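You operate a simulated robot arm through the tools that you are given. There is no shell and no other tool. Be economical: measure what you need, move in short steps, check, and stop when the job is done.

Carry out the task below with a simulated two-armed robot. There is one attempt and no reset: what you move stays moved.

Task
Hold the grey pan on the top of bench eight steady with one hand and put the white plug labelled "P1" from the top of bench four in it with the other.

The check looks at the end state, three seconds after you hand in, the way a careful person would. Anything else that was tipped, shoved, dropped, spilled or broken makes it a failure.

Robot
Two 7-joint arms with two-finger parallel grippers on one trunk, on a base that drives. Base frame: it is fixed to the floor where the robot stands at the start and does not move with it; the origin is under the middle of the robot, x ahead of it, y to its left, z up; the surface under the hand at the start is at about z = 80. Units: cm, rad, N and s.
The left shoulder is at the start at [6.2, 19.5, 110.4], the right one opposite. With the tool pointing down near the work surface each hand reaches from about 28 to 70 cm from the robot's upright axis, wherever it stands, measured 20 degrees to its own side. Places, roughly: grey pan [-225, 50, 75]. Payload 1.57 kg a hand.
The tool frame of a hand sits at the grasp point between the pads (the TCP): z along the fingers, y along the line on which they close. The tips reach 3 cm beyond it. Largest opening 11 cm; finger width 2.4, thickness 1.2; the body of the gripper, 4.8 by 11.2 cm, starts 7.8 cm behind the TCP.
Orientation is that of the tool frame in the base frame, as [roll, pitch, yaw] about the fixed x, y, z axes, in that order (R = Rz(yaw) Ry(pitch) Rx(roll)). With the fingers straight down and closing along the base's y, the tool's x points along the base's -x, its y along +y and its z along -z.

Tools
- The arms move only by the tool play_rows. It takes "left_plan", "right_plan" or both (then of equal length, played together; a hand with none holds still); each is a list of rows, each a list of 7 numbers: the shift along the base's x, y, z in cm, then the turn, a rotation vector about the base's x, y, z in rad, then the finger opening in cm, from 0 to 11. In form: [[tx, ty, tz, ax, ay, az, hand], ...]. A call has 1 to 10 rows; each row shifts and turns the commanded pose from where the row before left it. Each row takes 0.2 s and may step no farther than 5 cm and 0.15 rad from the row before; otherwise, or with a gripper value out of range, the whole call is refused. A pose out of reach is approached as far as the arm can. The call stops where the force on the tool passes 40 N (or 10 N more than at its start, if that is more) or the arm is blocked; 0.2 s more then pass. The fingers move at their own pace (about 7.2 cm/s each) and stop on an object; they squeeze with about 24 N. The grip force told is the motor's: it shows also when the fingers shut on nothing. Time passes only in rows, and 0.2 s behind the last, so rows that do not move let the fingers close. It gives the time, the measured TCP pose, the force on the tool (base axes), the opening and the grip force at its end, in the units of the frame above (readings bear some noise), with the torque about the TCP (base axes, N m) and any sound that the robot's microphone picked up.
- Cameras (640 x 400 px; columns grow to the right, rows downward): "scene" is now at [7.53, -4.58, 166.97]; the picture's right is [-0.71, -0.71, 0.00], its down [-0.64, 0.64, -0.43] and it looks along [0.30, -0.31, -0.90] (base axes); focal length 274 px, centre (320, 200). "left" rides on the left gripper at [7, -1.6, -14.1] in its tool frame; the picture's right is [0.23, 0.97, 0.00], its down [-0.85, 0.20, -0.48] and it looks along [-0.47, 0.11, 0.88] (tool axes); focal length 222 px, centre (320, 200). "right" rides on the right gripper at [7, 1.6, -14.1] in its tool frame; the picture's right is [-0.23, 0.97, 0.00], its down [-0.85, -0.20, -0.48] and it looks along [-0.47, -0.11, 0.88] (tool axes); focal length 222 px, centre (320, 200).
- capture(camera): a new picture of that camera. The clock stands still meanwhile.
- lift_body(by): slides the trunk up (or, below 0, down) by that many cm; the arms and the scene camera ride with it, the base frame stays. It gives what a move gives, with no picture.
- drive_base(legs): drives the robot by 1 to 6 legs, each [ahead, left, turn to the left] in cm, cm and rad, along the robot's own axes; the way and the turn of a leg run together, so that a leg with both is an arc; at most 150 cm and 3.142 rad a leg. The arms and the cameras ride along, it lands a little off, and it stops where it bumps. It gives what a move gives.
- pan_tilt(pan, tilt): turns the head with the scene camera to pan (to the left, within 1.501 rad either way) and tilt (down, from -0.506 to 1.204), counted from straight ahead of the robot. It gives what a move gives.
- measure_at(camera, pixels): there is no depth. For up to 12 entries [column, row, z] of the newest picture of that camera ("zoom" is the newest enlarged one), the place [x, y] in the base frame at which the ray of that pixel passes the height z, good to about 0.2 cm. The clock stands still meanwhile.
- close_up(camera, box): a new picture of the part [left, top, right, bottom] of that camera's present view, enlarged. The clock stands still meanwhile.
- finish_job(): hands the job in; it is judged then, once.

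Go step by step. Measure first, check grasps and placings, and put right what went wrong. The budget is 80 turns and 58 pictures, counting those below and the enlarged ones. Unless the task says otherwise, let go and move clear before handing in, and close with one line.

The tools are called after "Request:" as name(argument=value, ...) on one line, values as JSON. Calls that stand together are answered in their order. play_rows: Moves the arms, as the interface text tells. Its arguments: {"type":"object","properties":{"left_plan":{"type":"array","items":{"type":"array","items":{"type":"number"}}},"right_plan":{"type":"array","items":{"type":"array","items":{"type":"number"}}}},"required":[]} The other tools are called the same way: lift_body (by) slides the trunk up or down; drive_base (legs) drives the base; pan_tilt (pan, tilt) turns the head that bears the scene camera; capture (camera) takes a picture; measure_at (camera, pixels) gives the place at which the rays of pixels pass given heights; close_up (camera, box) takes an enlarged picture of a part of a camera's view; finish_job () hands the job in.

At the start:

```text
time_s: 0.0
left_position: [44.69, -4.7, 100.88]
left_orientation: [3.141, -0.002, 3.141]
left_contact_force: [0.1, 0.9, -0.6]
left_wrist_torque: [0.01, 0.04, -0.02]
left_width: 10.97
left_grasp_force: 0.1
right_position: [31.06, -41.2, 99.84]
right_orientation: [3.139, -0.001, 3.141]
right_contact_force: [-0.5, 0.6, -0.6]
right_wrist_torque: [-0.01, 0.0, 0.0]
right_width: 10.99
right_grasp_force: 0.1
trunk travel left (down, up): [-70.0, 29.0]
robot x, y, heading: [-0.06, 0.17, -0.002]
head pan, tilt: [-0.785, 1.122]
```

scene: 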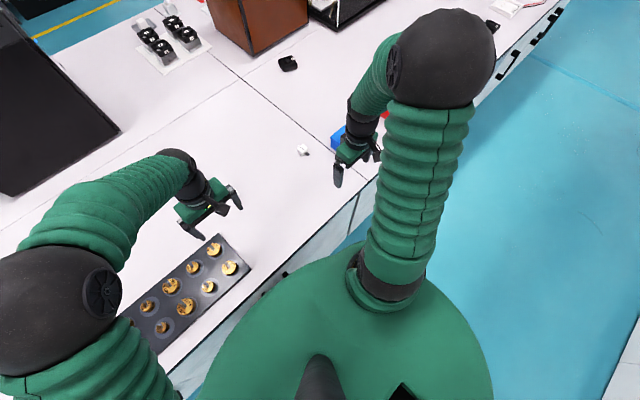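
right: 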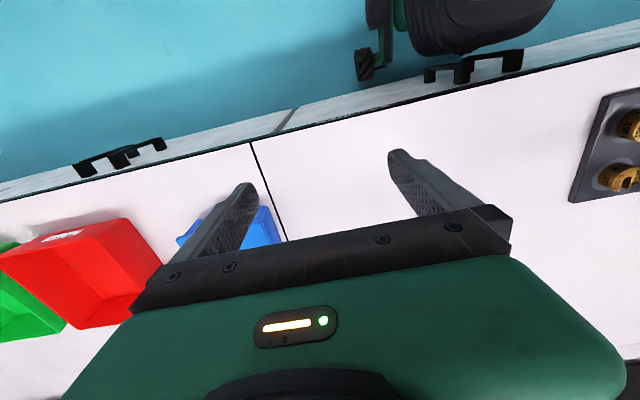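
left: 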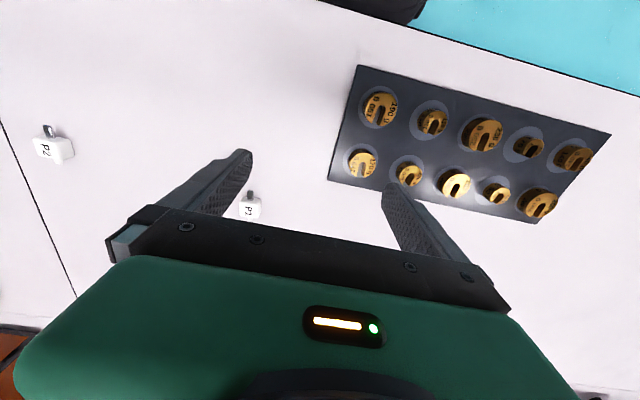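

The left view shows two white plugs, one "P2" near (55,148) and one near (250,207). I'll enlarge them to read the labels and measure where they are.

Request:
close_up(camera="left", box=[200, 170, 300, 232])

Request:
measure_at(camera="left", pixels=[[250, 207, 80], [250, 207, 82], [55, 148, 80], [250, 193, 80], [241, 210, 80], [260, 212, 80]])

Request:
close_up(camera="left", box=[20, 110, 120, 172])

```text
6.40 times, centred on (250, 201) of left
```

zoom: 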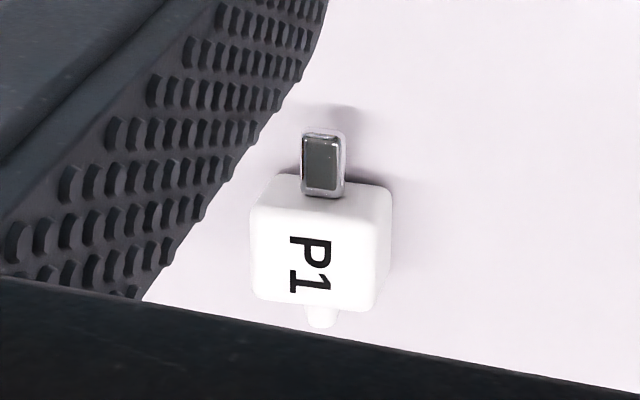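

```text
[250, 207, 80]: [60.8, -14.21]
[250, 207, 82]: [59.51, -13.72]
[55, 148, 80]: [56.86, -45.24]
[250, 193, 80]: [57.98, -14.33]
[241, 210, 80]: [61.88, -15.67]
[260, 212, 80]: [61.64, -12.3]
```

```text
6.40 times, centred on (70, 141) of left
```

zoom: 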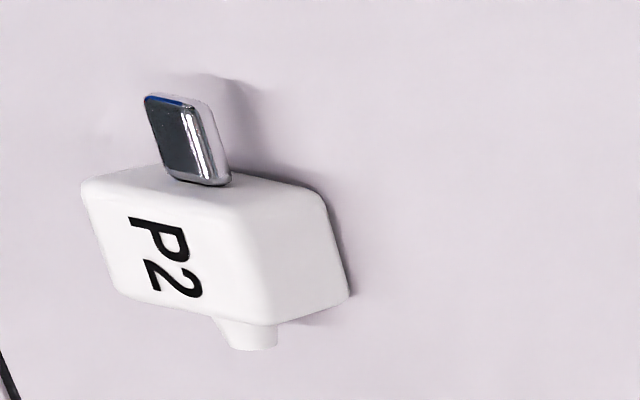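

P1 sits near (60,-14), just by the left hand. First I'll look around for bench labels and at the plug from above.

Request:
pan_tilt(pan=-0.2, tilt=0.75)

Request:
capture(camera="scene")

Request:
pan_tilt(pan=1.5, tilt=0.4)

Request:
capture(camera="scene")

Request:
pan_tilt(pan=-1.5, tilt=0.4)

Request:
capture(camera="scene")

```text
time_s: 1.0
left_position: [44.77, -4.6, 100.84]
left_orientation: [-3.14, 0.001, -3.141]
left_contact_force: [-0.1, 0.3, 0.5]
left_wrist_torque: [0.01, -0.03, -0.01]
left_width: 11.02
left_grasp_force: 0.0
right_position: [30.88, -41.13, 99.96]
right_orientation: [3.141, 0.0, 3.141]
right_contact_force: [0.8, -0.7, -0.1]
right_wrist_torque: [0.0, -0.01, 0.0]
right_width: 11.01
right_grasp_force: 0.1
trunk travel left (down, up): [-70.0, 29.0]
robot x, y, heading: [-0.13, -0.07, -0.0]
head pan, tilt: [-0.201, 0.75]
```

```text
52 pictures are left
```

scene: 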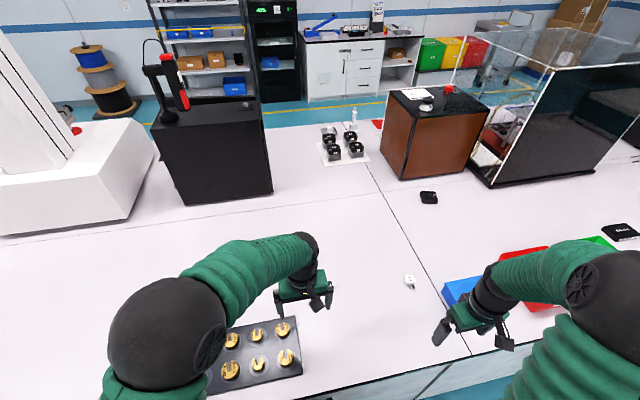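

```text
time_s: 2.7
left_position: [44.72, -4.66, 100.87]
left_orientation: [-3.141, 0.0, -3.141]
left_contact_force: [-0.1, -0.4, -1.6]
left_wrist_torque: [-0.02, -0.03, -0.02]
left_width: 11.01
left_grasp_force: 0.1
right_position: [30.8, -41.17, 99.85]
right_orientation: [-3.142, -0.001, 3.141]
right_contact_force: [-0.2, -0.3, -0.3]
right_wrist_torque: [0.01, 0.0, 0.02]
right_width: 11.04
right_grasp_force: 0.2
trunk travel left (down, up): [-70.0, 29.0]
robot x, y, heading: [0.15, 0.21, 0.003]
head pan, tilt: [1.499, 0.4]
```

```text
51 pictures are left
```

scene: 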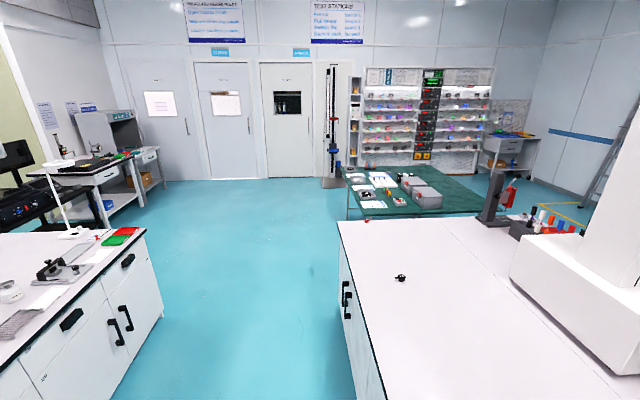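

```text
time_s: 5.3
left_position: [44.8, -4.7, 100.94]
left_orientation: [-3.141, 0.001, 3.14]
left_contact_force: [0.5, 0.1, -0.4]
left_wrist_torque: [0.0, 0.0, -0.02]
left_width: 11.0
left_grasp_force: 0.1
right_position: [30.84, -41.08, 99.81]
right_orientation: [-3.14, -0.001, -3.14]
right_contact_force: [0.3, -0.3, -0.5]
right_wrist_torque: [0.0, -0.03, 0.0]
right_width: 11.01
right_grasp_force: 0.0
trunk travel left (down, up): [-70.0, 29.0]
robot x, y, heading: [-0.0, 0.5, 0.004]
head pan, tilt: [-1.499, 0.4]
```

```text
50 pictures are left
```

scene: 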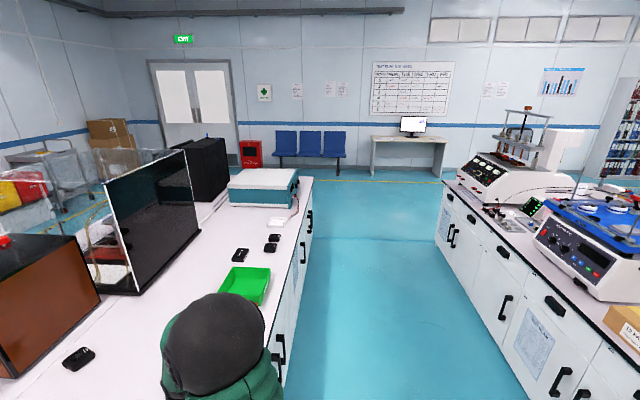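

P1 is on the bench ahead, and the bench row behind me must hold the pan. I'll move the left hand aside and bring the right hand over P1, staying high.

Request:
play_rows(left_plan=[[0, 5, 0, 0, 0, 0, 11], [0, 5, 0, 0, 0, 0, 11], [0, 5, 0, 0, 0, 0, 11], [0, 5, 0, 0, 0, 0, 11], [0, 0, 0, 0, 0, 0, 11], [0, 0, 0, 0, 0, 0, 11], [0, 0, 0, 0, 0, 0, 11], [0, 0, 0, 0, 0, 0, 11]], right_plan=[[0, 0, 0, 0, 0, 0, 11], [3, 3, 0, 0, 0, 0, 11], [3, 3.5, 0, 0, 0, 0, 11], [3, 3.5, 0, 0, 0, 0, 11], [3, 3.5, 0, 0, 0, 0, 11], [3, 3.5, 0, 0, 0, 0, 11], [3, 3.5, 0, 0, 0, 0, 11], [3, 3.5, 0, 0, 0, 0, 11]])

Request:
close_up(camera="right", box=[160, 0, 480, 200])

```text
time_s: 7.1
left_position: [44.77, 15.73, 100.73]
left_orientation: [-3.141, -0.002, 3.141]
left_contact_force: [0.7, 0.5, 0.9]
left_wrist_torque: [0.0, 0.0, -0.02]
left_width: 11.03
left_grasp_force: 0.0
right_position: [52.21, -16.99, 99.96]
right_orientation: [-3.141, -0.001, -3.141]
right_contact_force: [0.7, 0.7, 0.7]
right_wrist_torque: [-0.03, 0.02, -0.01]
right_width: 11.01
right_grasp_force: 0.1
trunk travel left (down, up): [-70.0, 29.0]
robot x, y, heading: [-0.33, 0.11, 0.006]
head pan, tilt: [-1.499, 0.4]
```

```text
2.00 times, centred on (320, 100) of right
```

zoom: 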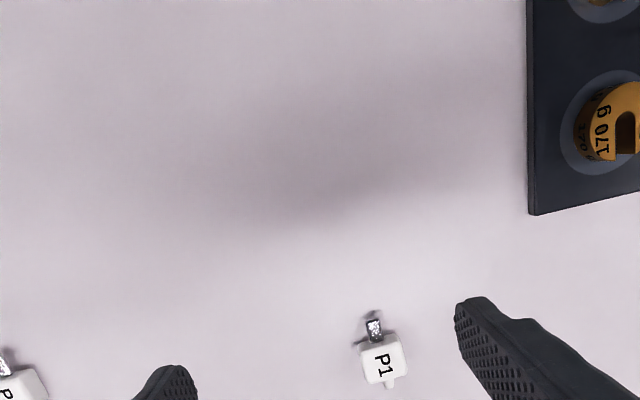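

P1 shows at (382,360) in this view. I'll measure it at several heights in both views to get its height.

Request:
measure_at(camera="zoom", pixels=[[384, 364, 80], [384, 364, 83], [375, 330, 80], [375, 330, 82], [390, 382, 80], [361, 360, 80], [406, 355, 80]])

Request:
measure_at(camera="left", pixels=[[248.7, 211.6, 80], [248.7, 211.6, 83]])

```text
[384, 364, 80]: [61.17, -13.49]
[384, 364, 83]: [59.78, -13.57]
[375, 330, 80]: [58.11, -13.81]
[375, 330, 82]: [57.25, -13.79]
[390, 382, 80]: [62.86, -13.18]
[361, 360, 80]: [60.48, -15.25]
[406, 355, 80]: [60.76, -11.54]
```

```text
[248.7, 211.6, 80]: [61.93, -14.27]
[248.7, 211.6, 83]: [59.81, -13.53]
```

Both views agree the plug's top is at about (59.8, -13.55, 83), aligned with x. I'll move above it, lower to z≈88, and check.

Request:
play_rows(right_plan=[[3.8, 1.7, 0, 0, 0, 0, 8], [3.8, 1.7, 0, 0, 0, 0, 8], [0, 0, -4, 0, 0, 0, 8], [0, 0, -4, 0, 0, 0, 8], [0, 0, -4, 0, 0, 0, 8], [0, 0, 0, 0, 0, 0, 8]])

Request:
capture(camera="right")

```text
time_s: 8.5
left_position: [44.64, 15.63, 100.72]
left_orientation: [-3.14, 0.0, -3.141]
left_contact_force: [-0.4, -0.3, -0.2]
left_wrist_torque: [-0.01, -0.01, -0.01]
left_width: 11.02
left_grasp_force: 0.1
right_position: [59.38, -13.38, 88.2]
right_orientation: [3.139, 0.002, 3.14]
right_contact_force: [0.5, -0.2, 0.0]
right_wrist_torque: [0.01, -0.04, 0.01]
right_width: 8.03
right_grasp_force: 0.1
trunk travel left (down, up): [-70.0, 29.0]
robot x, y, heading: [0.22, 0.21, 0.004]
head pan, tilt: [-1.499, 0.4]
```

```text
48 pictures are left
```

right: 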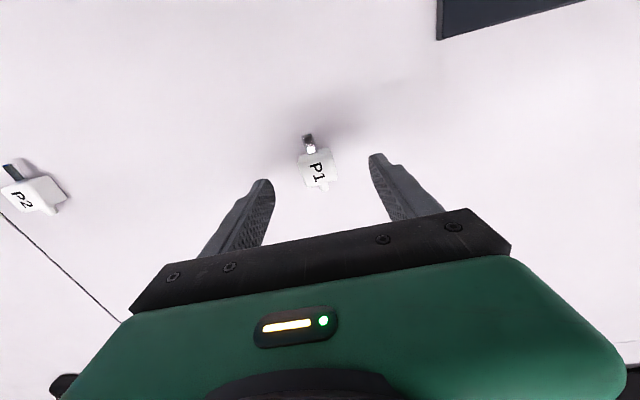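

P1 appears centred between the fingers at (318,167). A quick measurement, then I'll descend.

Request:
measure_at(camera="right", pixels=[[318, 169, 83], [298, 170, 82], [339, 162, 82], [300, 152, 83], [331, 148, 83], [309, 138, 80]])

```text
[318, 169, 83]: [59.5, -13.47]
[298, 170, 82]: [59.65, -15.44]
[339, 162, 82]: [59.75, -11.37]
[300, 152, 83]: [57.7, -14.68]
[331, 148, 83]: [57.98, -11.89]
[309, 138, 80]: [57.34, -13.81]
```

Request:
play_rows(right_plan=[[0.3, -0.05, -2, 0, 0, 0, 8], [0, 0, -2.2, 0, 0, 0, 8], [0, 0, 0, 0, 0, 0, 8], [0, 0, 0, 0, 0, 0, 2], [0, 0, 0, 0, 0, 0, 2], [0, 0, 0, 0, 0, 0, 2], [0, 0, 0, 0, 0, 0, 2]])

Request:
capture(camera="right")

```text
time_s: 10.1
left_position: [44.69, 15.63, 100.68]
left_orientation: [3.141, -0.002, -3.141]
left_contact_force: [0.2, 0.3, 0.5]
left_wrist_torque: [-0.03, 0.02, -0.01]
left_width: 11.02
left_grasp_force: 0.0
right_position: [59.84, -13.59, 83.91]
right_orientation: [-3.141, 0.0, 3.141]
right_contact_force: [0.0, 0.2, -0.1]
right_wrist_torque: [0.03, 0.0, -0.02]
right_width: 3.28
right_grasp_force: 24.2
trunk travel left (down, up): [-70.0, 29.0]
robot x, y, heading: [-0.11, -0.24, 0.001]
head pan, tilt: [-1.499, 0.4]
```

```text
47 pictures are left
```

right: 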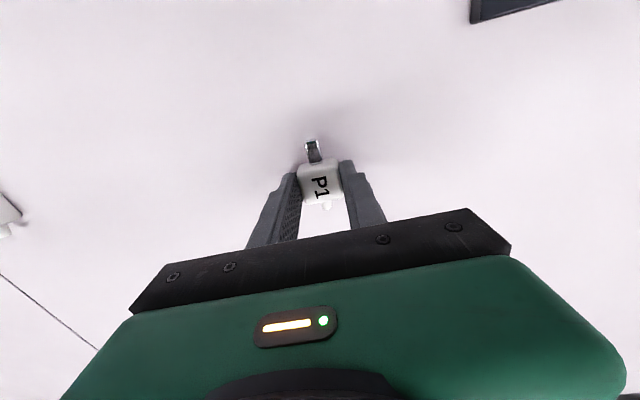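

The grip holds P1 at 3.28 cm wide with 24 N. I'll lift it and draw it in.

Request:
play_rows(left_plan=[[0, 0, 0, 0, 0, 0, 11], [0, 0, 0, 0, 0, 0, 11], [0, 0, 0, 0, 0, 0, 11], [0, 0, 0, 0, 0, 0, 11], [0, 0, 0, 0, 0, 0, 11], [-2, 1, 1, 0, 0, 0, 11], [-2, 1, 1, 0, 0, 0, 11], [-2, 1, 1, 0, 0, 0, 11], [-2, 1, 1, 0, 0, 0, 11], [-2, 1, 1, 0, 0, 0, 11]], right_plan=[[0, 0, 4, 0, 0, 0, 2], [0, 0, 4, 0, 0, 0, 2], [0, 0, 4, 0, 0, 0, 2], [0, 0, 4, 0, 0, 0, 2], [0, 0, 4, 0, 0, 0, 2], [-4, -2, 0, 0, 0, 0, 2], [-4, -2, 0, 0, 0, 0, 2], [-4, -2, 0, 0, 0, 0, 2], [-4, -2, 0, 0, 0, 0, 2], [-4, -2, 0, 0, 0, 0, 2]])

Request:
capture(camera="right")

```text
time_s: 12.3
left_position: [34.41, 20.41, 105.9]
left_orientation: [3.14, 0.003, 3.142]
left_contact_force: [0.0, -0.5, 0.5]
left_wrist_torque: [0.0, 0.0, -0.01]
left_width: 11.01
left_grasp_force: 0.1
right_position: [39.37, -23.81, 103.91]
right_orientation: [3.141, 0.002, 3.141]
right_contact_force: [-0.5, -0.6, 0.0]
right_wrist_torque: [0.02, -0.02, -0.01]
right_width: 1.97
right_grasp_force: 0.1
trunk travel left (down, up): [-70.0, 29.0]
robot x, y, heading: [-0.1, -0.18, -0.001]
head pan, tilt: [-1.499, 0.4]
```

```text
46 pictures are left
```

right: 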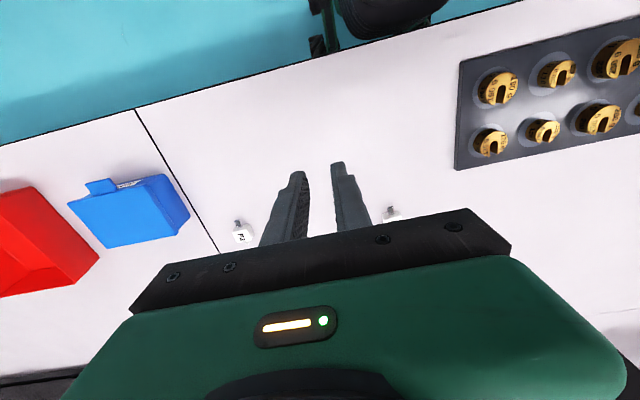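

The plug slipped out: the fingers shut to 1.97, and P1 is near (392,213) on the bench. I'll go back over it to see how it lies.

Request:
measure_at(camera="right", pixels=[[392, 213, 81], [242, 235, 81]])

Request:
play_rows(right_plan=[[3, 2, 0, 0, 0, 0, 8], [4, 2, 0, 0, 0, 0, 8], [4, 2, 0, 0, 0, 0, 8], [4, 2, -3, 0, 0, 0, 8], [4, 2, -3, 0, 0, 0, 8], [0, 0, -3, 0, 0, 0, 8], [0, 0, -3, 0, 0, 0, 8], [0, 0, 0, 0, 0, 0, 8]])

Request:
close_up(camera="right", box=[240, 80, 400, 180])

```text
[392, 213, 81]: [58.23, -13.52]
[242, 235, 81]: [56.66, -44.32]
```

```text
refused: row 4 steps farther than a row can; nothing moved
```

```text
4.00 times, centred on (320, 130) of right
```

zoom: 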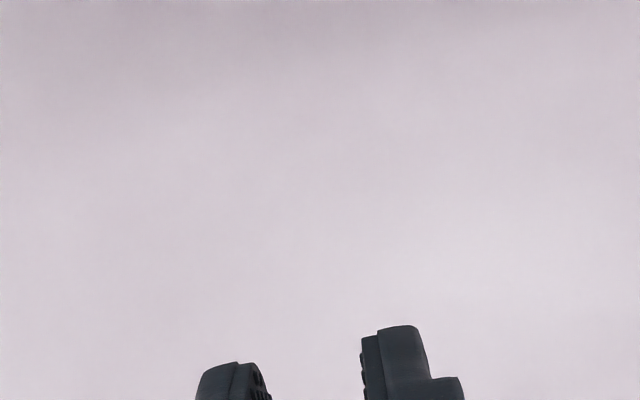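

One row stepped too far and was refused, so I'll resend it with smaller steps.

Request:
play_rows(right_plan=[[4, 2, 0, 0, 0, 0, 8], [4, 2, 0, 0, 0, 0, 8], [4, 2, 0, 0, 0, 0, 8], [4, 2, 0, 0, 0, 0, 8], [3, 2, 0, 0, 0, 0, 8], [0, 0, -4, 0, 0, 0, 8], [0, 0, -4, 0, 0, 0, 8], [0, 0, -4, 0, 0, 0, 8], [0, 0, 0, 0, 0, 0, 8]])

Request:
close_up(camera="right", box=[240, 100, 400, 200])

```text
time_s: 14.3
left_position: [34.69, 20.46, 105.94]
left_orientation: [-3.14, 0.001, 3.142]
left_contact_force: [-0.2, 0.6, 0.5]
left_wrist_torque: [0.0, -0.05, -0.01]
left_width: 11.01
left_grasp_force: 0.0
right_position: [58.49, -13.82, 91.68]
right_orientation: [3.141, 0.0, -3.141]
right_contact_force: [0.2, -0.7, 1.7]
right_wrist_torque: [-0.03, 0.01, 0.0]
right_width: 8.01
right_grasp_force: 0.1
trunk travel left (down, up): [-70.0, 29.0]
robot x, y, heading: [0.13, -0.17, -0.001]
head pan, tilt: [-1.499, 0.4]
```

```text
4.00 times, centred on (320, 150) of right
```

zoom: 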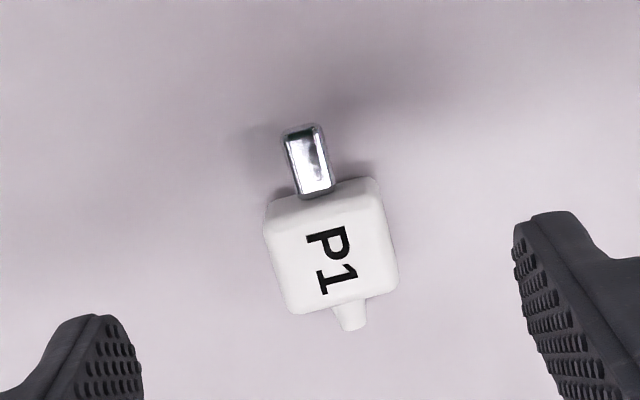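

P1 is still upright at its place. I'll measure it again, then grip deeper and lift slowly.

Request:
measure_at(camera="zoom", pixels=[[332, 258, 83], [332, 258, 82], [268, 225, 82], [392, 200, 82], [270, 260, 82], [398, 265, 82], [400, 290, 80], [265, 235, 80]])

```text
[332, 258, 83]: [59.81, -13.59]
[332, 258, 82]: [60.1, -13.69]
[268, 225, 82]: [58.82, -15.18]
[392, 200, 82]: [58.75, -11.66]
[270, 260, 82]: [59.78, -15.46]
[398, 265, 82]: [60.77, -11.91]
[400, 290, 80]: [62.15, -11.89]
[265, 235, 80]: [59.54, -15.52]
```

Request:
play_rows(right_plan=[[1.5, 0.2, -3, 0, 0, 0, 8], [0, 0, -3, 0, 0, 0, 8], [0, 0, -1.5, 0, 0, 0, 8], [0, 0, -0.8, 0, 0, 0, 8], [0, 0, 0, 0, 0, 0, 8]])

Request:
close_up(camera="right", box=[200, 100, 440, 250])

```text
time_s: 15.5
left_position: [34.73, 20.5, 105.86]
left_orientation: [-3.141, 0.0, 3.142]
left_contact_force: [0.0, 0.3, -0.4]
left_wrist_torque: [0.01, 0.01, -0.02]
left_width: 11.0
left_grasp_force: 0.0
right_position: [60.2, -13.51, 83.3]
right_orientation: [3.14, 0.001, -3.141]
right_contact_force: [0.3, -0.4, 0.2]
right_wrist_torque: [0.02, -0.02, 0.01]
right_width: 8.02
right_grasp_force: 0.1
trunk travel left (down, up): [-70.0, 29.0]
robot x, y, heading: [0.47, -0.14, -0.004]
head pan, tilt: [-1.499, 0.4]
```

```text
2.67 times, centred on (320, 175) of right
```

zoom: 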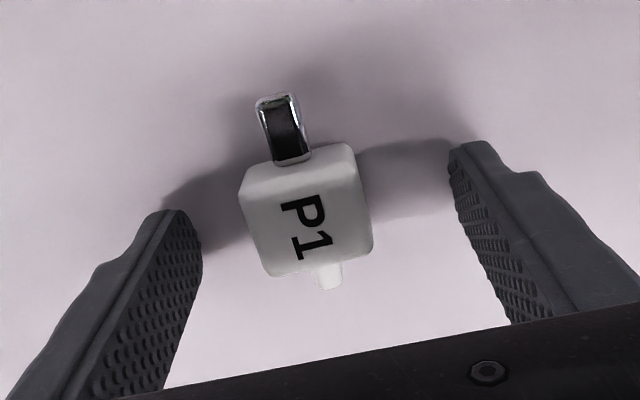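

The fingers straddle P1 with no contact. I'll close fully, let them settle, and lift gently a little to test the grip.

Request:
play_rows(right_plan=[[0, 0, 0, 0, 0, 0, 0], [0, 0, 0, 0, 0, 0, 0], [0, 0, 0, 0, 0, 0, 0], [0, 0, 0, 0, 0, 0, 0], [0, 0, 0.5, 0, 0, 0, 0], [0, 0, 0.5, 0, 0, 0, 0], [0, 0, 0.7, 0, 0, 0, 0], [0, 0, 1, 0, 0, 0, 0], [0, 0, 1, 0, 0, 0, 0], [0, 0, 0, 0, 0, 0, 0]])

Request:
close_up(camera="right", box=[200, 100, 440, 250])

```text
time_s: 17.7
left_position: [34.77, 20.63, 105.89]
left_orientation: [-3.138, -0.001, 3.14]
left_contact_force: [-0.9, 0.3, -0.3]
left_wrist_torque: [0.0, 0.02, 0.0]
left_width: 10.99
left_grasp_force: 0.0
right_position: [60.36, -13.35, 87.15]
right_orientation: [-3.138, 0.001, -3.141]
right_contact_force: [-0.6, -0.3, -0.6]
right_wrist_torque: [0.02, 0.01, 0.01]
right_width: 3.26
right_grasp_force: 24.3
trunk travel left (down, up): [-70.0, 29.0]
robot x, y, heading: [0.15, 0.28, -0.0]
head pan, tilt: [-1.499, 0.4]
```

```text
2.67 times, centred on (320, 175) of right
```

zoom: 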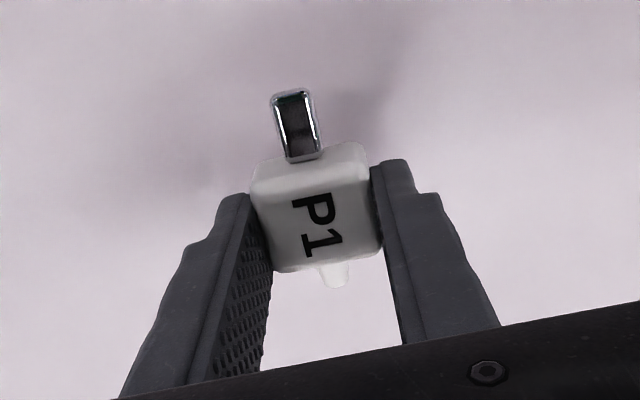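

P1 is held now (width 3.26) and clear of the bench. I'll lift further at a gentle pace.

Request:
play_rows(right_plan=[[0, 0, 1, 0, 0, 0, 0], [0, 0, 1.5, 0, 0, 0, 0], [0, 0, 2, 0, 0, 0, 0], [0, 0, 2, 0, 0, 0, 0], [0, 0, 2, 0, 0, 0, 0], [0, 0, 2, 0, 0, 0, 0], [0, 0, 2, 0, 0, 0, 0], [0, 0, 2, 0, 0, 0, 0], [0, 0, 1, 0, 0, 0, 0], [0, 0, 0, 0, 0, 0, 0]])

Request:
play_rows(right_plan=[[-1, -0.5, 0, 0, 0, 0, 0], [-2, -1, 0, 0, 0, 0, 0], [-2.5, -1, 0, 0, 0, 0, 0], [-2.5, -1, 0, 0, 0, 0, 0], [-2.5, -1, 0, 0, 0, 0, 0], [-2.5, -1, 0, 0, 0, 0, 0], [-2.5, -1, 0, 0, 0, 0, 0], [-2.5, -1, 0, 0, 0, 0, 0], [-1.5, -1, 0, 0, 0, 0, 0], [0, 0, 0, 0, 0, 0, 0]])

Request:
capture(camera="right")

```text
time_s: 19.9
left_position: [34.75, 20.51, 105.84]
left_orientation: [-3.14, 0.001, 3.141]
left_contact_force: [0.0, 0.8, -0.7]
left_wrist_torque: [-0.03, 0.02, -0.03]
left_width: 11.02
left_grasp_force: 0.0
right_position: [60.44, -13.44, 102.73]
right_orientation: [-3.14, 0.0, -3.141]
right_contact_force: [0.1, 0.1, 0.3]
right_wrist_torque: [0.0, 0.01, -0.05]
right_width: 3.26
right_grasp_force: 24.2
trunk travel left (down, up): [-70.0, 29.0]
robot x, y, heading: [-0.0, 0.11, 0.002]
head pan, tilt: [-1.499, 0.4]
```

```text
time_s: 22.1
left_position: [34.78, 20.55, 105.75]
left_orientation: [-3.141, 0.0, 3.141]
left_contact_force: [0.3, -0.1, -0.1]
left_wrist_torque: [0.01, 0.02, 0.01]
left_width: 10.98
left_grasp_force: 0.0
right_position: [40.67, -22.11, 102.58]
right_orientation: [3.141, 0.0, -3.141]
right_contact_force: [0.0, 0.3, 0.7]
right_wrist_torque: [-0.04, -0.02, -0.02]
right_width: 3.29
right_grasp_force: 23.5
trunk travel left (down, up): [-70.0, 29.0]
robot x, y, heading: [0.12, 0.2, -0.009]
head pan, tilt: [-1.499, 0.4]
```

```text
41 pictures are left
```

right: 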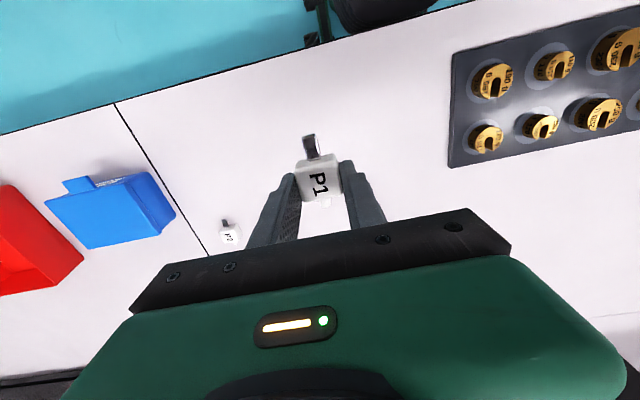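

P1 holds well through the retreat. The newest scene view shows the aisle, so I'll measure the edge of the opposite bench row before turning.

Request:
measure_at(camera="scene", pixels=[[600, 325, 72], [520, 250, 72], [445, 187, 72], [450, 230, 0], [555, 398, 0], [510, 360, 0], [290, 380, 80], [310, 180, 80]])

Request:
pan_tilt(pan=1.5, tilt=0.6)

Request:
capture(camera="scene")

```text
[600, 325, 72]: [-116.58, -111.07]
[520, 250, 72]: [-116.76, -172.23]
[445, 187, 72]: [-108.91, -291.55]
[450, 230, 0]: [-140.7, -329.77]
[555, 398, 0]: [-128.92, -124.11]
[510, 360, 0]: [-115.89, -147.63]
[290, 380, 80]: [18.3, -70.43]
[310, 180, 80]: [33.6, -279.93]
```

```text
time_s: 24.7
left_position: [34.74, 20.42, 105.91]
left_orientation: [3.141, -0.001, 3.141]
left_contact_force: [0.4, -1.1, 0.4]
left_wrist_torque: [-0.01, 0.0, -0.01]
left_width: 10.99
left_grasp_force: 0.0
right_position: [40.83, -21.94, 102.66]
right_orientation: [-3.141, -0.001, 3.142]
right_contact_force: [0.6, -0.6, -0.6]
right_wrist_torque: [0.06, 0.0, 0.03]
right_width: 3.25
right_grasp_force: 23.8
trunk travel left (down, up): [-70.0, 29.0]
robot x, y, heading: [-0.16, -0.22, -0.004]
head pan, tilt: [1.499, 0.6]
```

```text
40 pictures are left
```

scene: 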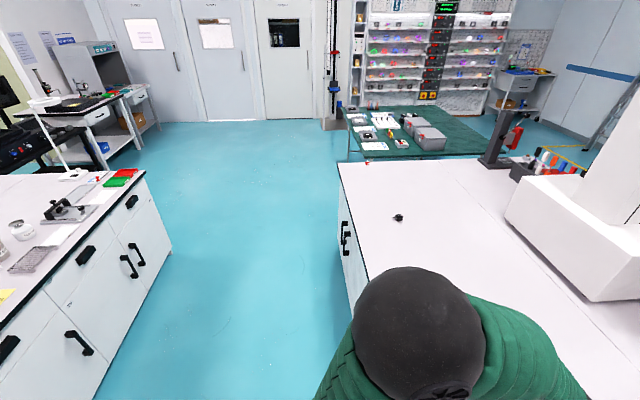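

Request:
measure_at(camera="scene", pixels=[[145, 172, 75], [75, 258, 75], [8, 330, 75], [100, 170, 75], [60, 172, 75], [172, 245, 0], [60, 210, 75], [40, 255, 75], [335, 160, 80]])

Request:
drive_base(legs=[[-42, 0, 0], [0, 0, 1.5]])

Request:
capture(camera="scene")

```text
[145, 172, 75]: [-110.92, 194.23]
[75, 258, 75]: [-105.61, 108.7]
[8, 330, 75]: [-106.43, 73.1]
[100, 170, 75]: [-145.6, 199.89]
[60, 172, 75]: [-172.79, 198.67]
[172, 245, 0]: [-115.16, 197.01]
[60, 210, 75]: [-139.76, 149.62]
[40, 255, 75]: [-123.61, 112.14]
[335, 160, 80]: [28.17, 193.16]
```

```text
time_s: 31.0
left_position: [-59.63, 36.3, 105.86]
left_orientation: [-3.142, -0.001, -1.64]
left_contact_force: [0.1, -0.4, -0.9]
left_wrist_torque: [-0.01, -0.03, 0.0]
left_width: 11.03
left_grasp_force: 0.1
right_position: [-16.94, 39.13, 102.71]
right_orientation: [-3.141, 0.001, -1.64]
right_contact_force: [-0.3, -0.2, -0.2]
right_wrist_torque: [-0.01, 0.01, 0.0]
right_width: 3.25
right_grasp_force: 24.3
trunk travel left (down, up): [-70.0, 29.0]
robot x, y, heading: [-41.36, -0.4, 1.5]
head pan, tilt: [1.499, 0.6]
```

```text
39 pictures are left
```

scene: 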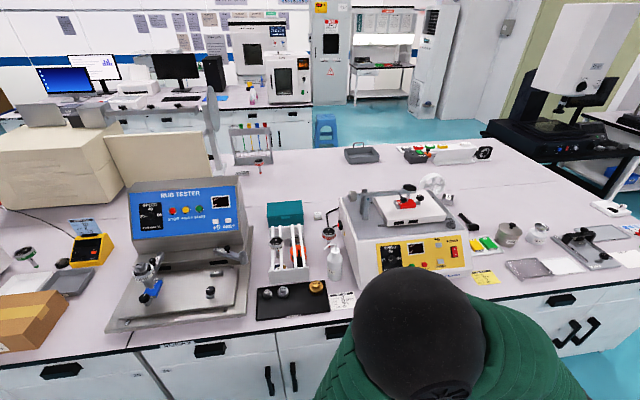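

The grey pan shows at (362,152), on the far side of the double bench, so I must go around the row's end (y≈195). I'll measure it and the far edge, and take a close look.

Request:
close_up(camera="scene", box=[310, 120, 510, 245])

Request:
measure_at(camera="scene", pixels=[[345, 150, 78], [380, 155, 78], [349, 163, 75], [378, 162, 75], [465, 138, 75], [520, 160, 75], [638, 218, 75], [300, 150, 75], [480, 160, 0], [400, 104, 0], [480, 118, 0]])

```text
3.20 times, centred on (410, 182) of scene
```

zoom: 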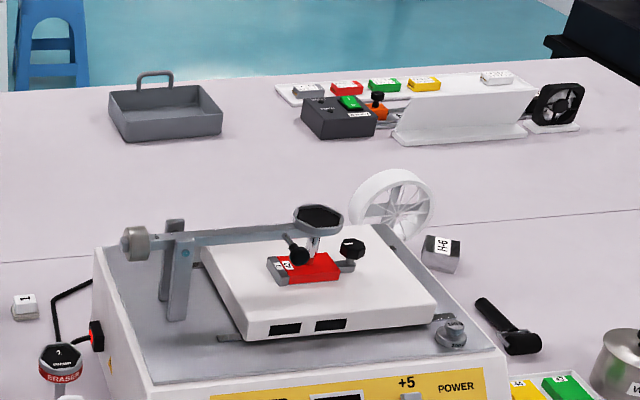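

```text
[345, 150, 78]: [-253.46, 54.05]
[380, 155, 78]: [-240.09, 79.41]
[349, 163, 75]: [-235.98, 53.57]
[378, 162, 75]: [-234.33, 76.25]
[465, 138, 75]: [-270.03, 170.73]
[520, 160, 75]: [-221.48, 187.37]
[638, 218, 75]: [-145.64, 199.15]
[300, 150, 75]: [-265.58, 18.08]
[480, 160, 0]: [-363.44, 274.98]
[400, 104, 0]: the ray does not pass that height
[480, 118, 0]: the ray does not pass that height
```

The bench's back edge is near x≈-270 and the row ends at y≈197. I'll look toward the corner I must round.

Request:
pan_tilt(pan=0.7, tilt=0.5)

Request:
capture(camera="scene")

```text
time_s: 32.1
left_position: [-59.69, 36.07, 105.92]
left_orientation: [3.141, -0.001, -1.641]
left_contact_force: [0.3, 0.6, 0.5]
left_wrist_torque: [0.03, -0.02, -0.01]
left_width: 11.0
left_grasp_force: 0.0
right_position: [-16.85, 39.17, 102.83]
right_orientation: [3.141, 0.0, -1.641]
right_contact_force: [0.5, -0.9, -0.8]
right_wrist_torque: [-0.04, 0.01, 0.0]
right_width: 3.26
right_grasp_force: 24.1
trunk travel left (down, up): [-70.0, 29.0]
robot x, y, heading: [-41.78, -0.0, 1.501]
head pan, tilt: [0.7, 0.499]
```

```text
37 pictures are left
```

scene: 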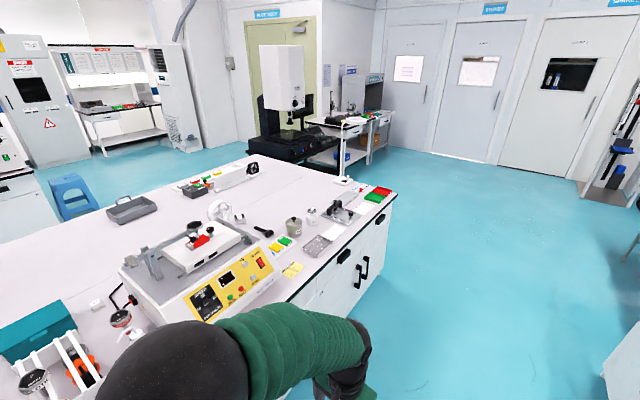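

Request:
measure_at(camera="scene", pixels=[[395, 192, 75], [250, 155, 75], [368, 164, 0], [341, 171, 0], [390, 150, 0], [60, 225, 0], [98, 208, 0], [50, 180, 40], [310, 158, 55], [130, 213, 78], [365, 290, 0], [105, 155, 0]])

Request:
drive_base(legs=[[130, -10, 0.07]])

Request:
pan_tilt(pan=0.9, tilt=0.5)

Request:
capture(camera="scene")

```text
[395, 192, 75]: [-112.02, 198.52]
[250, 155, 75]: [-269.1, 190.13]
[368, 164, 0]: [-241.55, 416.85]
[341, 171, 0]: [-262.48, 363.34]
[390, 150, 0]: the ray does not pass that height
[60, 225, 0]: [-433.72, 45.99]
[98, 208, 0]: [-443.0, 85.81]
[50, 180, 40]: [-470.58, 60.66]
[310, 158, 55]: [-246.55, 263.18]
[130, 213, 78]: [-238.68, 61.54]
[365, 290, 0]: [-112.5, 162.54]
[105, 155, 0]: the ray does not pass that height
```

```text
time_s: 38.8
left_position: [-46.71, 167.29, 106.04]
left_orientation: [3.141, 0.0, -1.577]
left_contact_force: [0.3, -0.1, 0.5]
left_wrist_torque: [0.0, -0.02, 0.01]
left_width: 10.99
left_grasp_force: 0.1
right_position: [-4.17, 173.01, 102.8]
right_orientation: [-3.141, 0.001, -1.578]
right_contact_force: [0.2, 0.3, -0.4]
right_wrist_torque: [0.03, 0.0, -0.01]
right_width: 3.29
right_grasp_force: 24.4
trunk travel left (down, up): [-70.0, 29.0]
robot x, y, heading: [-26.4, 132.39, 1.566]
head pan, tilt: [0.7, 0.499]
```

```text
time_s: 39.5
left_position: [-46.76, 167.41, 105.93]
left_orientation: [-3.139, 0.0, -1.579]
left_contact_force: [0.2, 0.7, 0.2]
left_wrist_torque: [0.0, 0.02, -0.04]
left_width: 11.0
left_grasp_force: 0.0
right_position: [-4.15, 173.03, 102.77]
right_orientation: [3.14, 0.001, -1.577]
right_contact_force: [0.9, -0.1, -0.9]
right_wrist_torque: [-0.02, -0.01, 0.0]
right_width: 3.25
right_grasp_force: 23.8
trunk travel left (down, up): [-70.0, 29.0]
robot x, y, heading: [-26.51, 132.78, 1.564]
head pan, tilt: [0.901, 0.499]
```

```text
36 pictures are left
```

scene: 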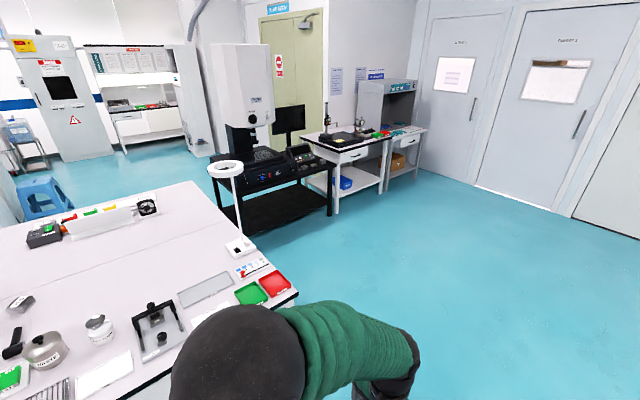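

Request:
measure_at(camera="scene", pixels=[[268, 248, 0], [240, 238, 0], [332, 214, 0], [382, 192, 0], [360, 192, 0], [418, 177, 0], [215, 175, 70], [222, 190, 70], [298, 290, 75], [195, 183, 75], [120, 150, 0], [45, 215, 0]])

```text
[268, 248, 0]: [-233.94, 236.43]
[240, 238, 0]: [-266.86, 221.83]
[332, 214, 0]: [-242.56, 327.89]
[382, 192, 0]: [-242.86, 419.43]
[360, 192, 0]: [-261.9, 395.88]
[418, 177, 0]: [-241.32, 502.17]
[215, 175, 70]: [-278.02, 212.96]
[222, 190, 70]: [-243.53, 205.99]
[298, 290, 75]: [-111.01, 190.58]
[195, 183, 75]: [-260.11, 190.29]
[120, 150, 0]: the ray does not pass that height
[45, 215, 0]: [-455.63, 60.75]
```

A black instrument table (corner ≈(-235,236)) leaves only about 35 cm at this end of the row, which is too narrow. I'll turn round in the middle of the aisle and check the other end (y≈-290).

Request:
drive_base(legs=[[0, 22, 0], [0, 0, -3.14], [150, 0, 0], [150, 0, 0]])

Request:
pan_tilt(pan=-0.7, tilt=0.4)

Request:
capture(camera="scene")

```text
time_s: 62.4
left_position: [-36.67, -198.8, 105.92]
left_orientation: [3.141, 0.003, 1.544]
left_contact_force: [0.2, -0.4, 0.4]
left_wrist_torque: [-0.02, -0.02, -0.01]
left_width: 11.02
left_grasp_force: 0.2
right_position: [-79.21, -203.66, 102.8]
right_orientation: [3.141, 0.001, 1.545]
right_contact_force: [0.3, 1.0, 0.1]
right_wrist_torque: [0.01, 0.0, -0.01]
right_width: 3.28
right_grasp_force: 24.2
trunk travel left (down, up): [-70.0, 29.0]
robot x, y, heading: [-56.01, -163.88, -1.598]
head pan, tilt: [0.901, 0.499]
```

```text
time_s: 64.1
left_position: [-36.72, -198.82, 105.92]
left_orientation: [3.141, 0.002, 1.543]
left_contact_force: [1.0, -0.3, 0.7]
left_wrist_torque: [0.03, 0.03, 0.01]
left_width: 11.01
left_grasp_force: 0.1
right_position: [-79.32, -203.7, 102.78]
right_orientation: [-3.141, 0.002, 1.545]
right_contact_force: [-0.2, 0.2, -1.2]
right_wrist_torque: [0.0, -0.01, 0.01]
right_width: 3.29
right_grasp_force: 24.1
trunk travel left (down, up): [-70.0, 29.0]
robot x, y, heading: [-56.25, -163.65, -1.596]
head pan, tilt: [-0.7, 0.4]
```

```text
35 pictures are left
```

scene: 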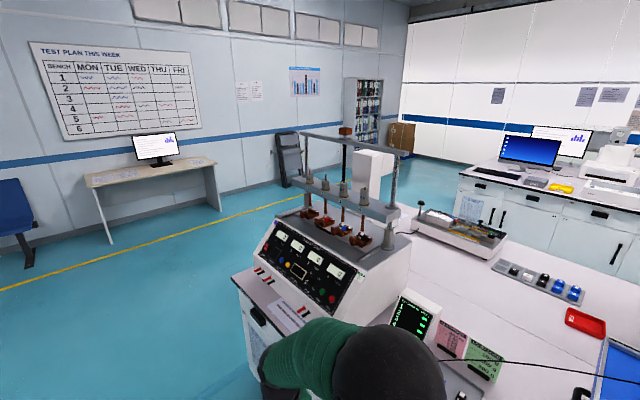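

This end is open. I'll measure the corner, the wall items and the far aisle's width.

Request:
measure_at(camera="scene", pixels=[[232, 278, 75], [250, 368, 0], [110, 245, 0], [222, 207, 0], [292, 188, 0], [390, 172, 0], [415, 155, 0], [462, 172, 85], [455, 212, 0], [200, 235, 0], [420, 205, 75], [300, 215, 75]])

Request:
close_up(camera="scene", box=[260, 120, 640, 358])

```text
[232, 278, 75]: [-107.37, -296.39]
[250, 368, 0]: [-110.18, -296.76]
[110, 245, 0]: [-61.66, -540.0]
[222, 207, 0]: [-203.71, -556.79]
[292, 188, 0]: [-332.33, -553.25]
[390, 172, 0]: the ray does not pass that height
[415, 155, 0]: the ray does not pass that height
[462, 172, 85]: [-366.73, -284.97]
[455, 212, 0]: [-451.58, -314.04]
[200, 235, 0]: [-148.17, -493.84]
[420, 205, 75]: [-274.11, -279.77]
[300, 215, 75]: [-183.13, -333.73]
```

```text
1.68 times, centred on (450, 239) of scene
```

zoom: 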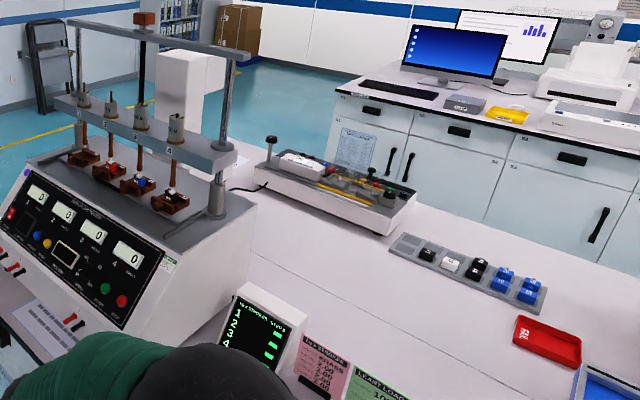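

The way is open: corner at (-107,-296), wall at y≈-550. I'll drive past the corner, turn toward -x and go to the far aisle.

Request:
drive_base(legs=[[100, 0, 0], [100, 0, 0], [0, 0, -1.545], [140, 0, 0], [135, 0, 0]])

Request:
pan_tilt(pan=-1.4, tilt=0.5)

Request:
capture(camera="scene")

```text
time_s: 90.7
left_position: [-367.77, -379.19, 105.93]
left_orientation: [-3.141, 0.002, -0.016]
left_contact_force: [0.9, 0.3, 1.4]
left_wrist_torque: [0.0, -0.01, 0.02]
left_width: 10.99
left_grasp_force: 0.1
right_position: [-372.94, -336.63, 102.81]
right_orientation: [-3.141, 0.002, -0.02]
right_contact_force: [-0.6, 0.8, 0.2]
right_wrist_torque: [-0.01, -0.03, 0.02]
right_width: 3.24
right_grasp_force: 23.8
trunk travel left (down, up): [-70.0, 29.0]
robot x, y, heading: [-332.48, -359.11, 3.123]
head pan, tilt: [-0.7, 0.4]
```

```text
time_s: 91.8
left_position: [-367.75, -379.2, 106.0]
left_orientation: [-3.141, 0.0, -0.018]
left_contact_force: [-0.1, -0.1, 0.5]
left_wrist_torque: [-0.02, 0.0, -0.05]
left_width: 10.98
left_grasp_force: 0.0
right_position: [-372.8, -336.61, 102.89]
right_orientation: [3.141, 0.003, -0.017]
right_contact_force: [0.2, -0.3, -0.1]
right_wrist_torque: [-0.01, -0.02, 0.02]
right_width: 3.26
right_grasp_force: 24.2
trunk travel left (down, up): [-70.0, 29.0]
robot x, y, heading: [-332.73, -359.48, 3.122]
head pan, tilt: [-1.4, 0.499]
```

```text
33 pictures are left
```

scene: 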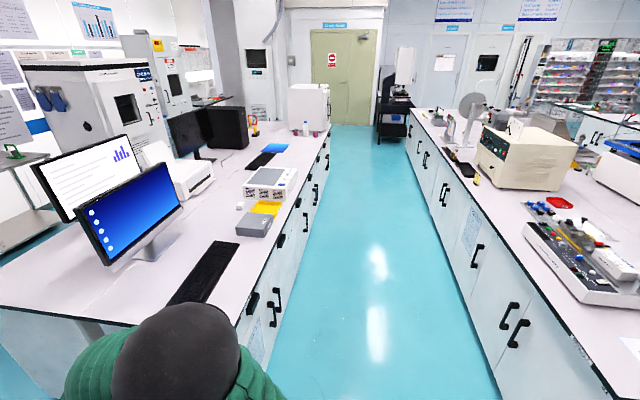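

Request:
measure_at(camera="scene", pixels=[[222, 352, 75], [330, 130, 75], [260, 260, 75], [600, 370, 75], [500, 240, 75], [412, 115, 75], [268, 395, 0], [505, 398, 0], [318, 240, 0], [418, 240, 0], [375, 138, 0]])

```text
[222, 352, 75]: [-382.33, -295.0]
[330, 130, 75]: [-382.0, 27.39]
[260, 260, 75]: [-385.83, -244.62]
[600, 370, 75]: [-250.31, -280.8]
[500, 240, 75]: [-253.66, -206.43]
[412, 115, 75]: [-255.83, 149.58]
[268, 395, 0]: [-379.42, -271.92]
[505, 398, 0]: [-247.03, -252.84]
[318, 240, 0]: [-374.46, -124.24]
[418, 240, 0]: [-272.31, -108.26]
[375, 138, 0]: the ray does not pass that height
```

The aisle is clear between x≈-382 and x≈-255, so I'll drive up its middle to the pan.

Request:
drive_base(legs=[[0, 0, -1.552], [0, -13, 0], [135, 0, 0], [135, 0, 0], [120, 0, 0]])

Request:
pan_tilt(pan=-1.3, tilt=0.7)

Request:
capture(camera="scene")

```text
time_s: 115.0
left_position: [-355.41, 61.06, 105.92]
left_orientation: [3.141, 0.002, -1.545]
left_contact_force: [0.6, 0.0, -0.3]
left_wrist_torque: [0.0, 0.03, 0.01]
left_width: 10.99
left_grasp_force: 0.1
right_position: [-313.07, 68.23, 102.83]
right_orientation: [-3.141, 0.004, -1.546]
right_contact_force: [0.2, -0.2, -0.7]
right_wrist_torque: [0.02, -0.06, 0.02]
right_width: 3.29
right_grasp_force: 24.1
trunk travel left (down, up): [-70.0, 29.0]
robot x, y, heading: [-333.99, 27.22, 1.596]
head pan, tilt: [-1.4, 0.499]
```

```text
time_s: 115.7
left_position: [-355.5, 61.15, 105.94]
left_orientation: [3.141, 0.002, -1.546]
left_contact_force: [-0.4, 0.8, -0.1]
left_wrist_torque: [-0.01, 0.04, -0.02]
left_width: 11.0
left_grasp_force: 0.0
right_position: [-313.05, 68.13, 102.79]
right_orientation: [-3.141, 0.005, -1.546]
right_contact_force: [-0.1, 0.2, -0.6]
right_wrist_torque: [-0.02, -0.01, 0.02]
right_width: 3.27
right_grasp_force: 23.9
trunk travel left (down, up): [-70.0, 29.0]
robot x, y, heading: [-333.89, 27.1, 1.595]
head pan, tilt: [-1.3, 0.7]
```

```text
32 pictures are left
```

scene: 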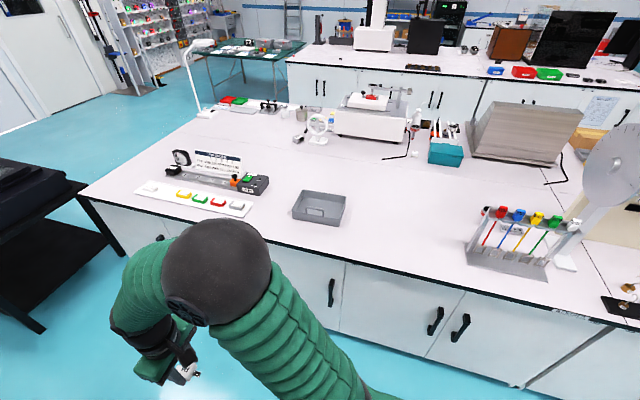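

The pan is at (320,208) with a handle facing the aisle, and it looks clear on all sides. I'll measure it.

Request:
close_up(camera="scene", box=[240, 150, 400, 250])

Request:
measure_at(camera="scene", pixels=[[292, 214, 75], [339, 224, 75], [303, 190, 79], [346, 196, 79], [340, 205, 79], [293, 205, 79], [320, 222, 75], [270, 240, 75], [330, 258, 75], [170, 213, 75], [465, 250, 75]])

```text
4.00 times, centred on (320, 200) of scene
```

zoom: 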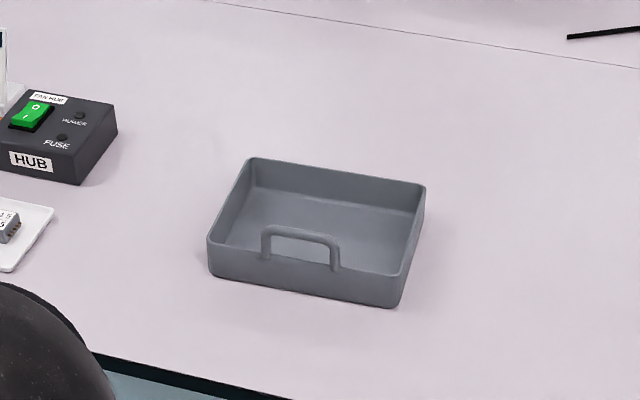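

```text
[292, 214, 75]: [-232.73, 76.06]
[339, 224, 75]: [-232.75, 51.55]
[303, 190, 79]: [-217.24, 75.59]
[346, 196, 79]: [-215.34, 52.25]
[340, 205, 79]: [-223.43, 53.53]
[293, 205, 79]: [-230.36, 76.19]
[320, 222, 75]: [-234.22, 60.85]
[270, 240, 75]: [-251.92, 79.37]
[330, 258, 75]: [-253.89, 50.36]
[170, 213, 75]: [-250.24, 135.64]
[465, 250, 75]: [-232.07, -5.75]
```

The pan spans about x -234..-215 and y 52..76, with its rim near z≈79. I'll drive so that it is about 60 cm ahead of me.

Request:
drive_base(legs=[[36, 0, 0], [0, 0, -1.595], [46, 0, 0]])

Request:
pan_tilt(pan=0, tilt=0.95)

Request:
capture(camera="scene")

Request:
capture(camera="left")

```text
time_s: 124.3
left_position: [-254.74, 82.29, 106.05]
left_orientation: [3.14, 0.003, 3.122]
left_contact_force: [0.2, -0.1, -0.4]
left_wrist_torque: [-0.03, -0.04, -0.01]
left_width: 11.01
left_grasp_force: 0.0
right_position: [-249.53, 39.59, 102.88]
right_orientation: [3.142, 0.005, 3.122]
right_contact_force: [0.5, 0.4, 0.2]
right_wrist_torque: [0.02, -0.01, 0.03]
right_width: 3.29
right_grasp_force: 23.8
trunk travel left (down, up): [-70.0, 29.0]
robot x, y, heading: [-289.38, 62.38, -0.023]
head pan, tilt: [-1.3, 0.7]
```

```text
time_s: 125.8
left_position: [-254.66, 82.15, 106.09]
left_orientation: [-3.142, 0.004, 3.122]
left_contact_force: [-0.7, -0.3, -0.9]
left_wrist_torque: [0.01, 0.01, 0.0]
left_width: 11.0
left_grasp_force: 0.2
right_position: [-249.48, 39.64, 102.94]
right_orientation: [3.141, 0.002, 3.122]
right_contact_force: [0.0, 0.3, 0.3]
right_wrist_torque: [0.02, 0.0, -0.02]
right_width: 3.26
right_grasp_force: 24.1
trunk travel left (down, up): [-70.0, 29.0]
robot x, y, heading: [-289.59, 62.46, -0.026]
head pan, tilt: [0.0, 0.949]
```

```text
30 pictures are left
```

scene: 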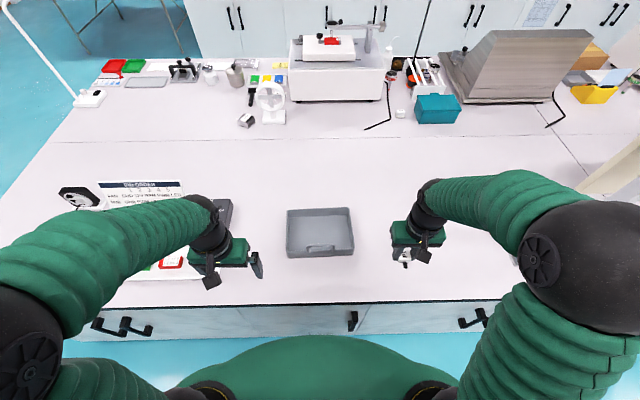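

```text
29 pictures are left
```

left: 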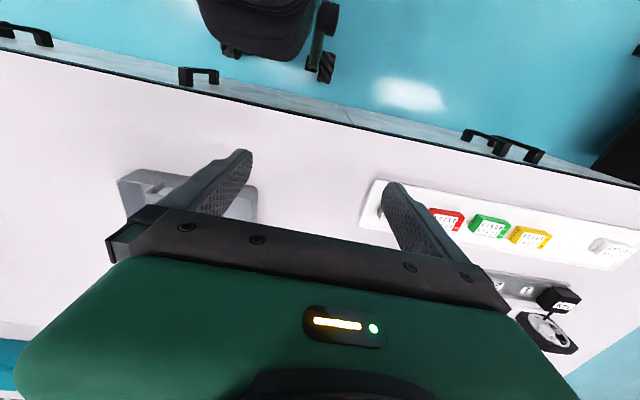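

Request:
close_up(camera="scene", box=[240, 190, 400, 290])

```text
4.00 times, centred on (320, 240) of scene
```

zoom: 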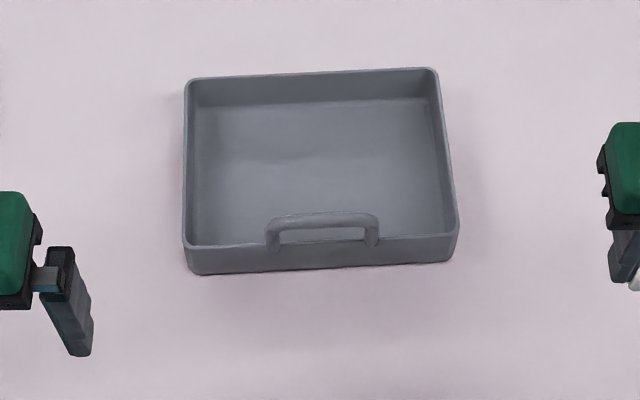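

Request:
measure_at(camera="zoom", pixels=[[192, 273, 75], [450, 261, 75], [186, 244, 78], [186, 244, 79], [186, 244, 80], [456, 234, 79], [189, 83, 79], [434, 71, 79], [188, 160, 79], [320, 216, 82], [320, 170, 75]])

```text
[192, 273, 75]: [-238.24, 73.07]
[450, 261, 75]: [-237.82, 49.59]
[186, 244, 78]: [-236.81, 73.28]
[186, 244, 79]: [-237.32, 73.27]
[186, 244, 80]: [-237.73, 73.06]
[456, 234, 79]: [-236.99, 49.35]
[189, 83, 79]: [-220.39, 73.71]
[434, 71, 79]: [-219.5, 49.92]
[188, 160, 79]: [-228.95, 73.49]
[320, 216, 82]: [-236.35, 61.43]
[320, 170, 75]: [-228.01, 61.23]
```

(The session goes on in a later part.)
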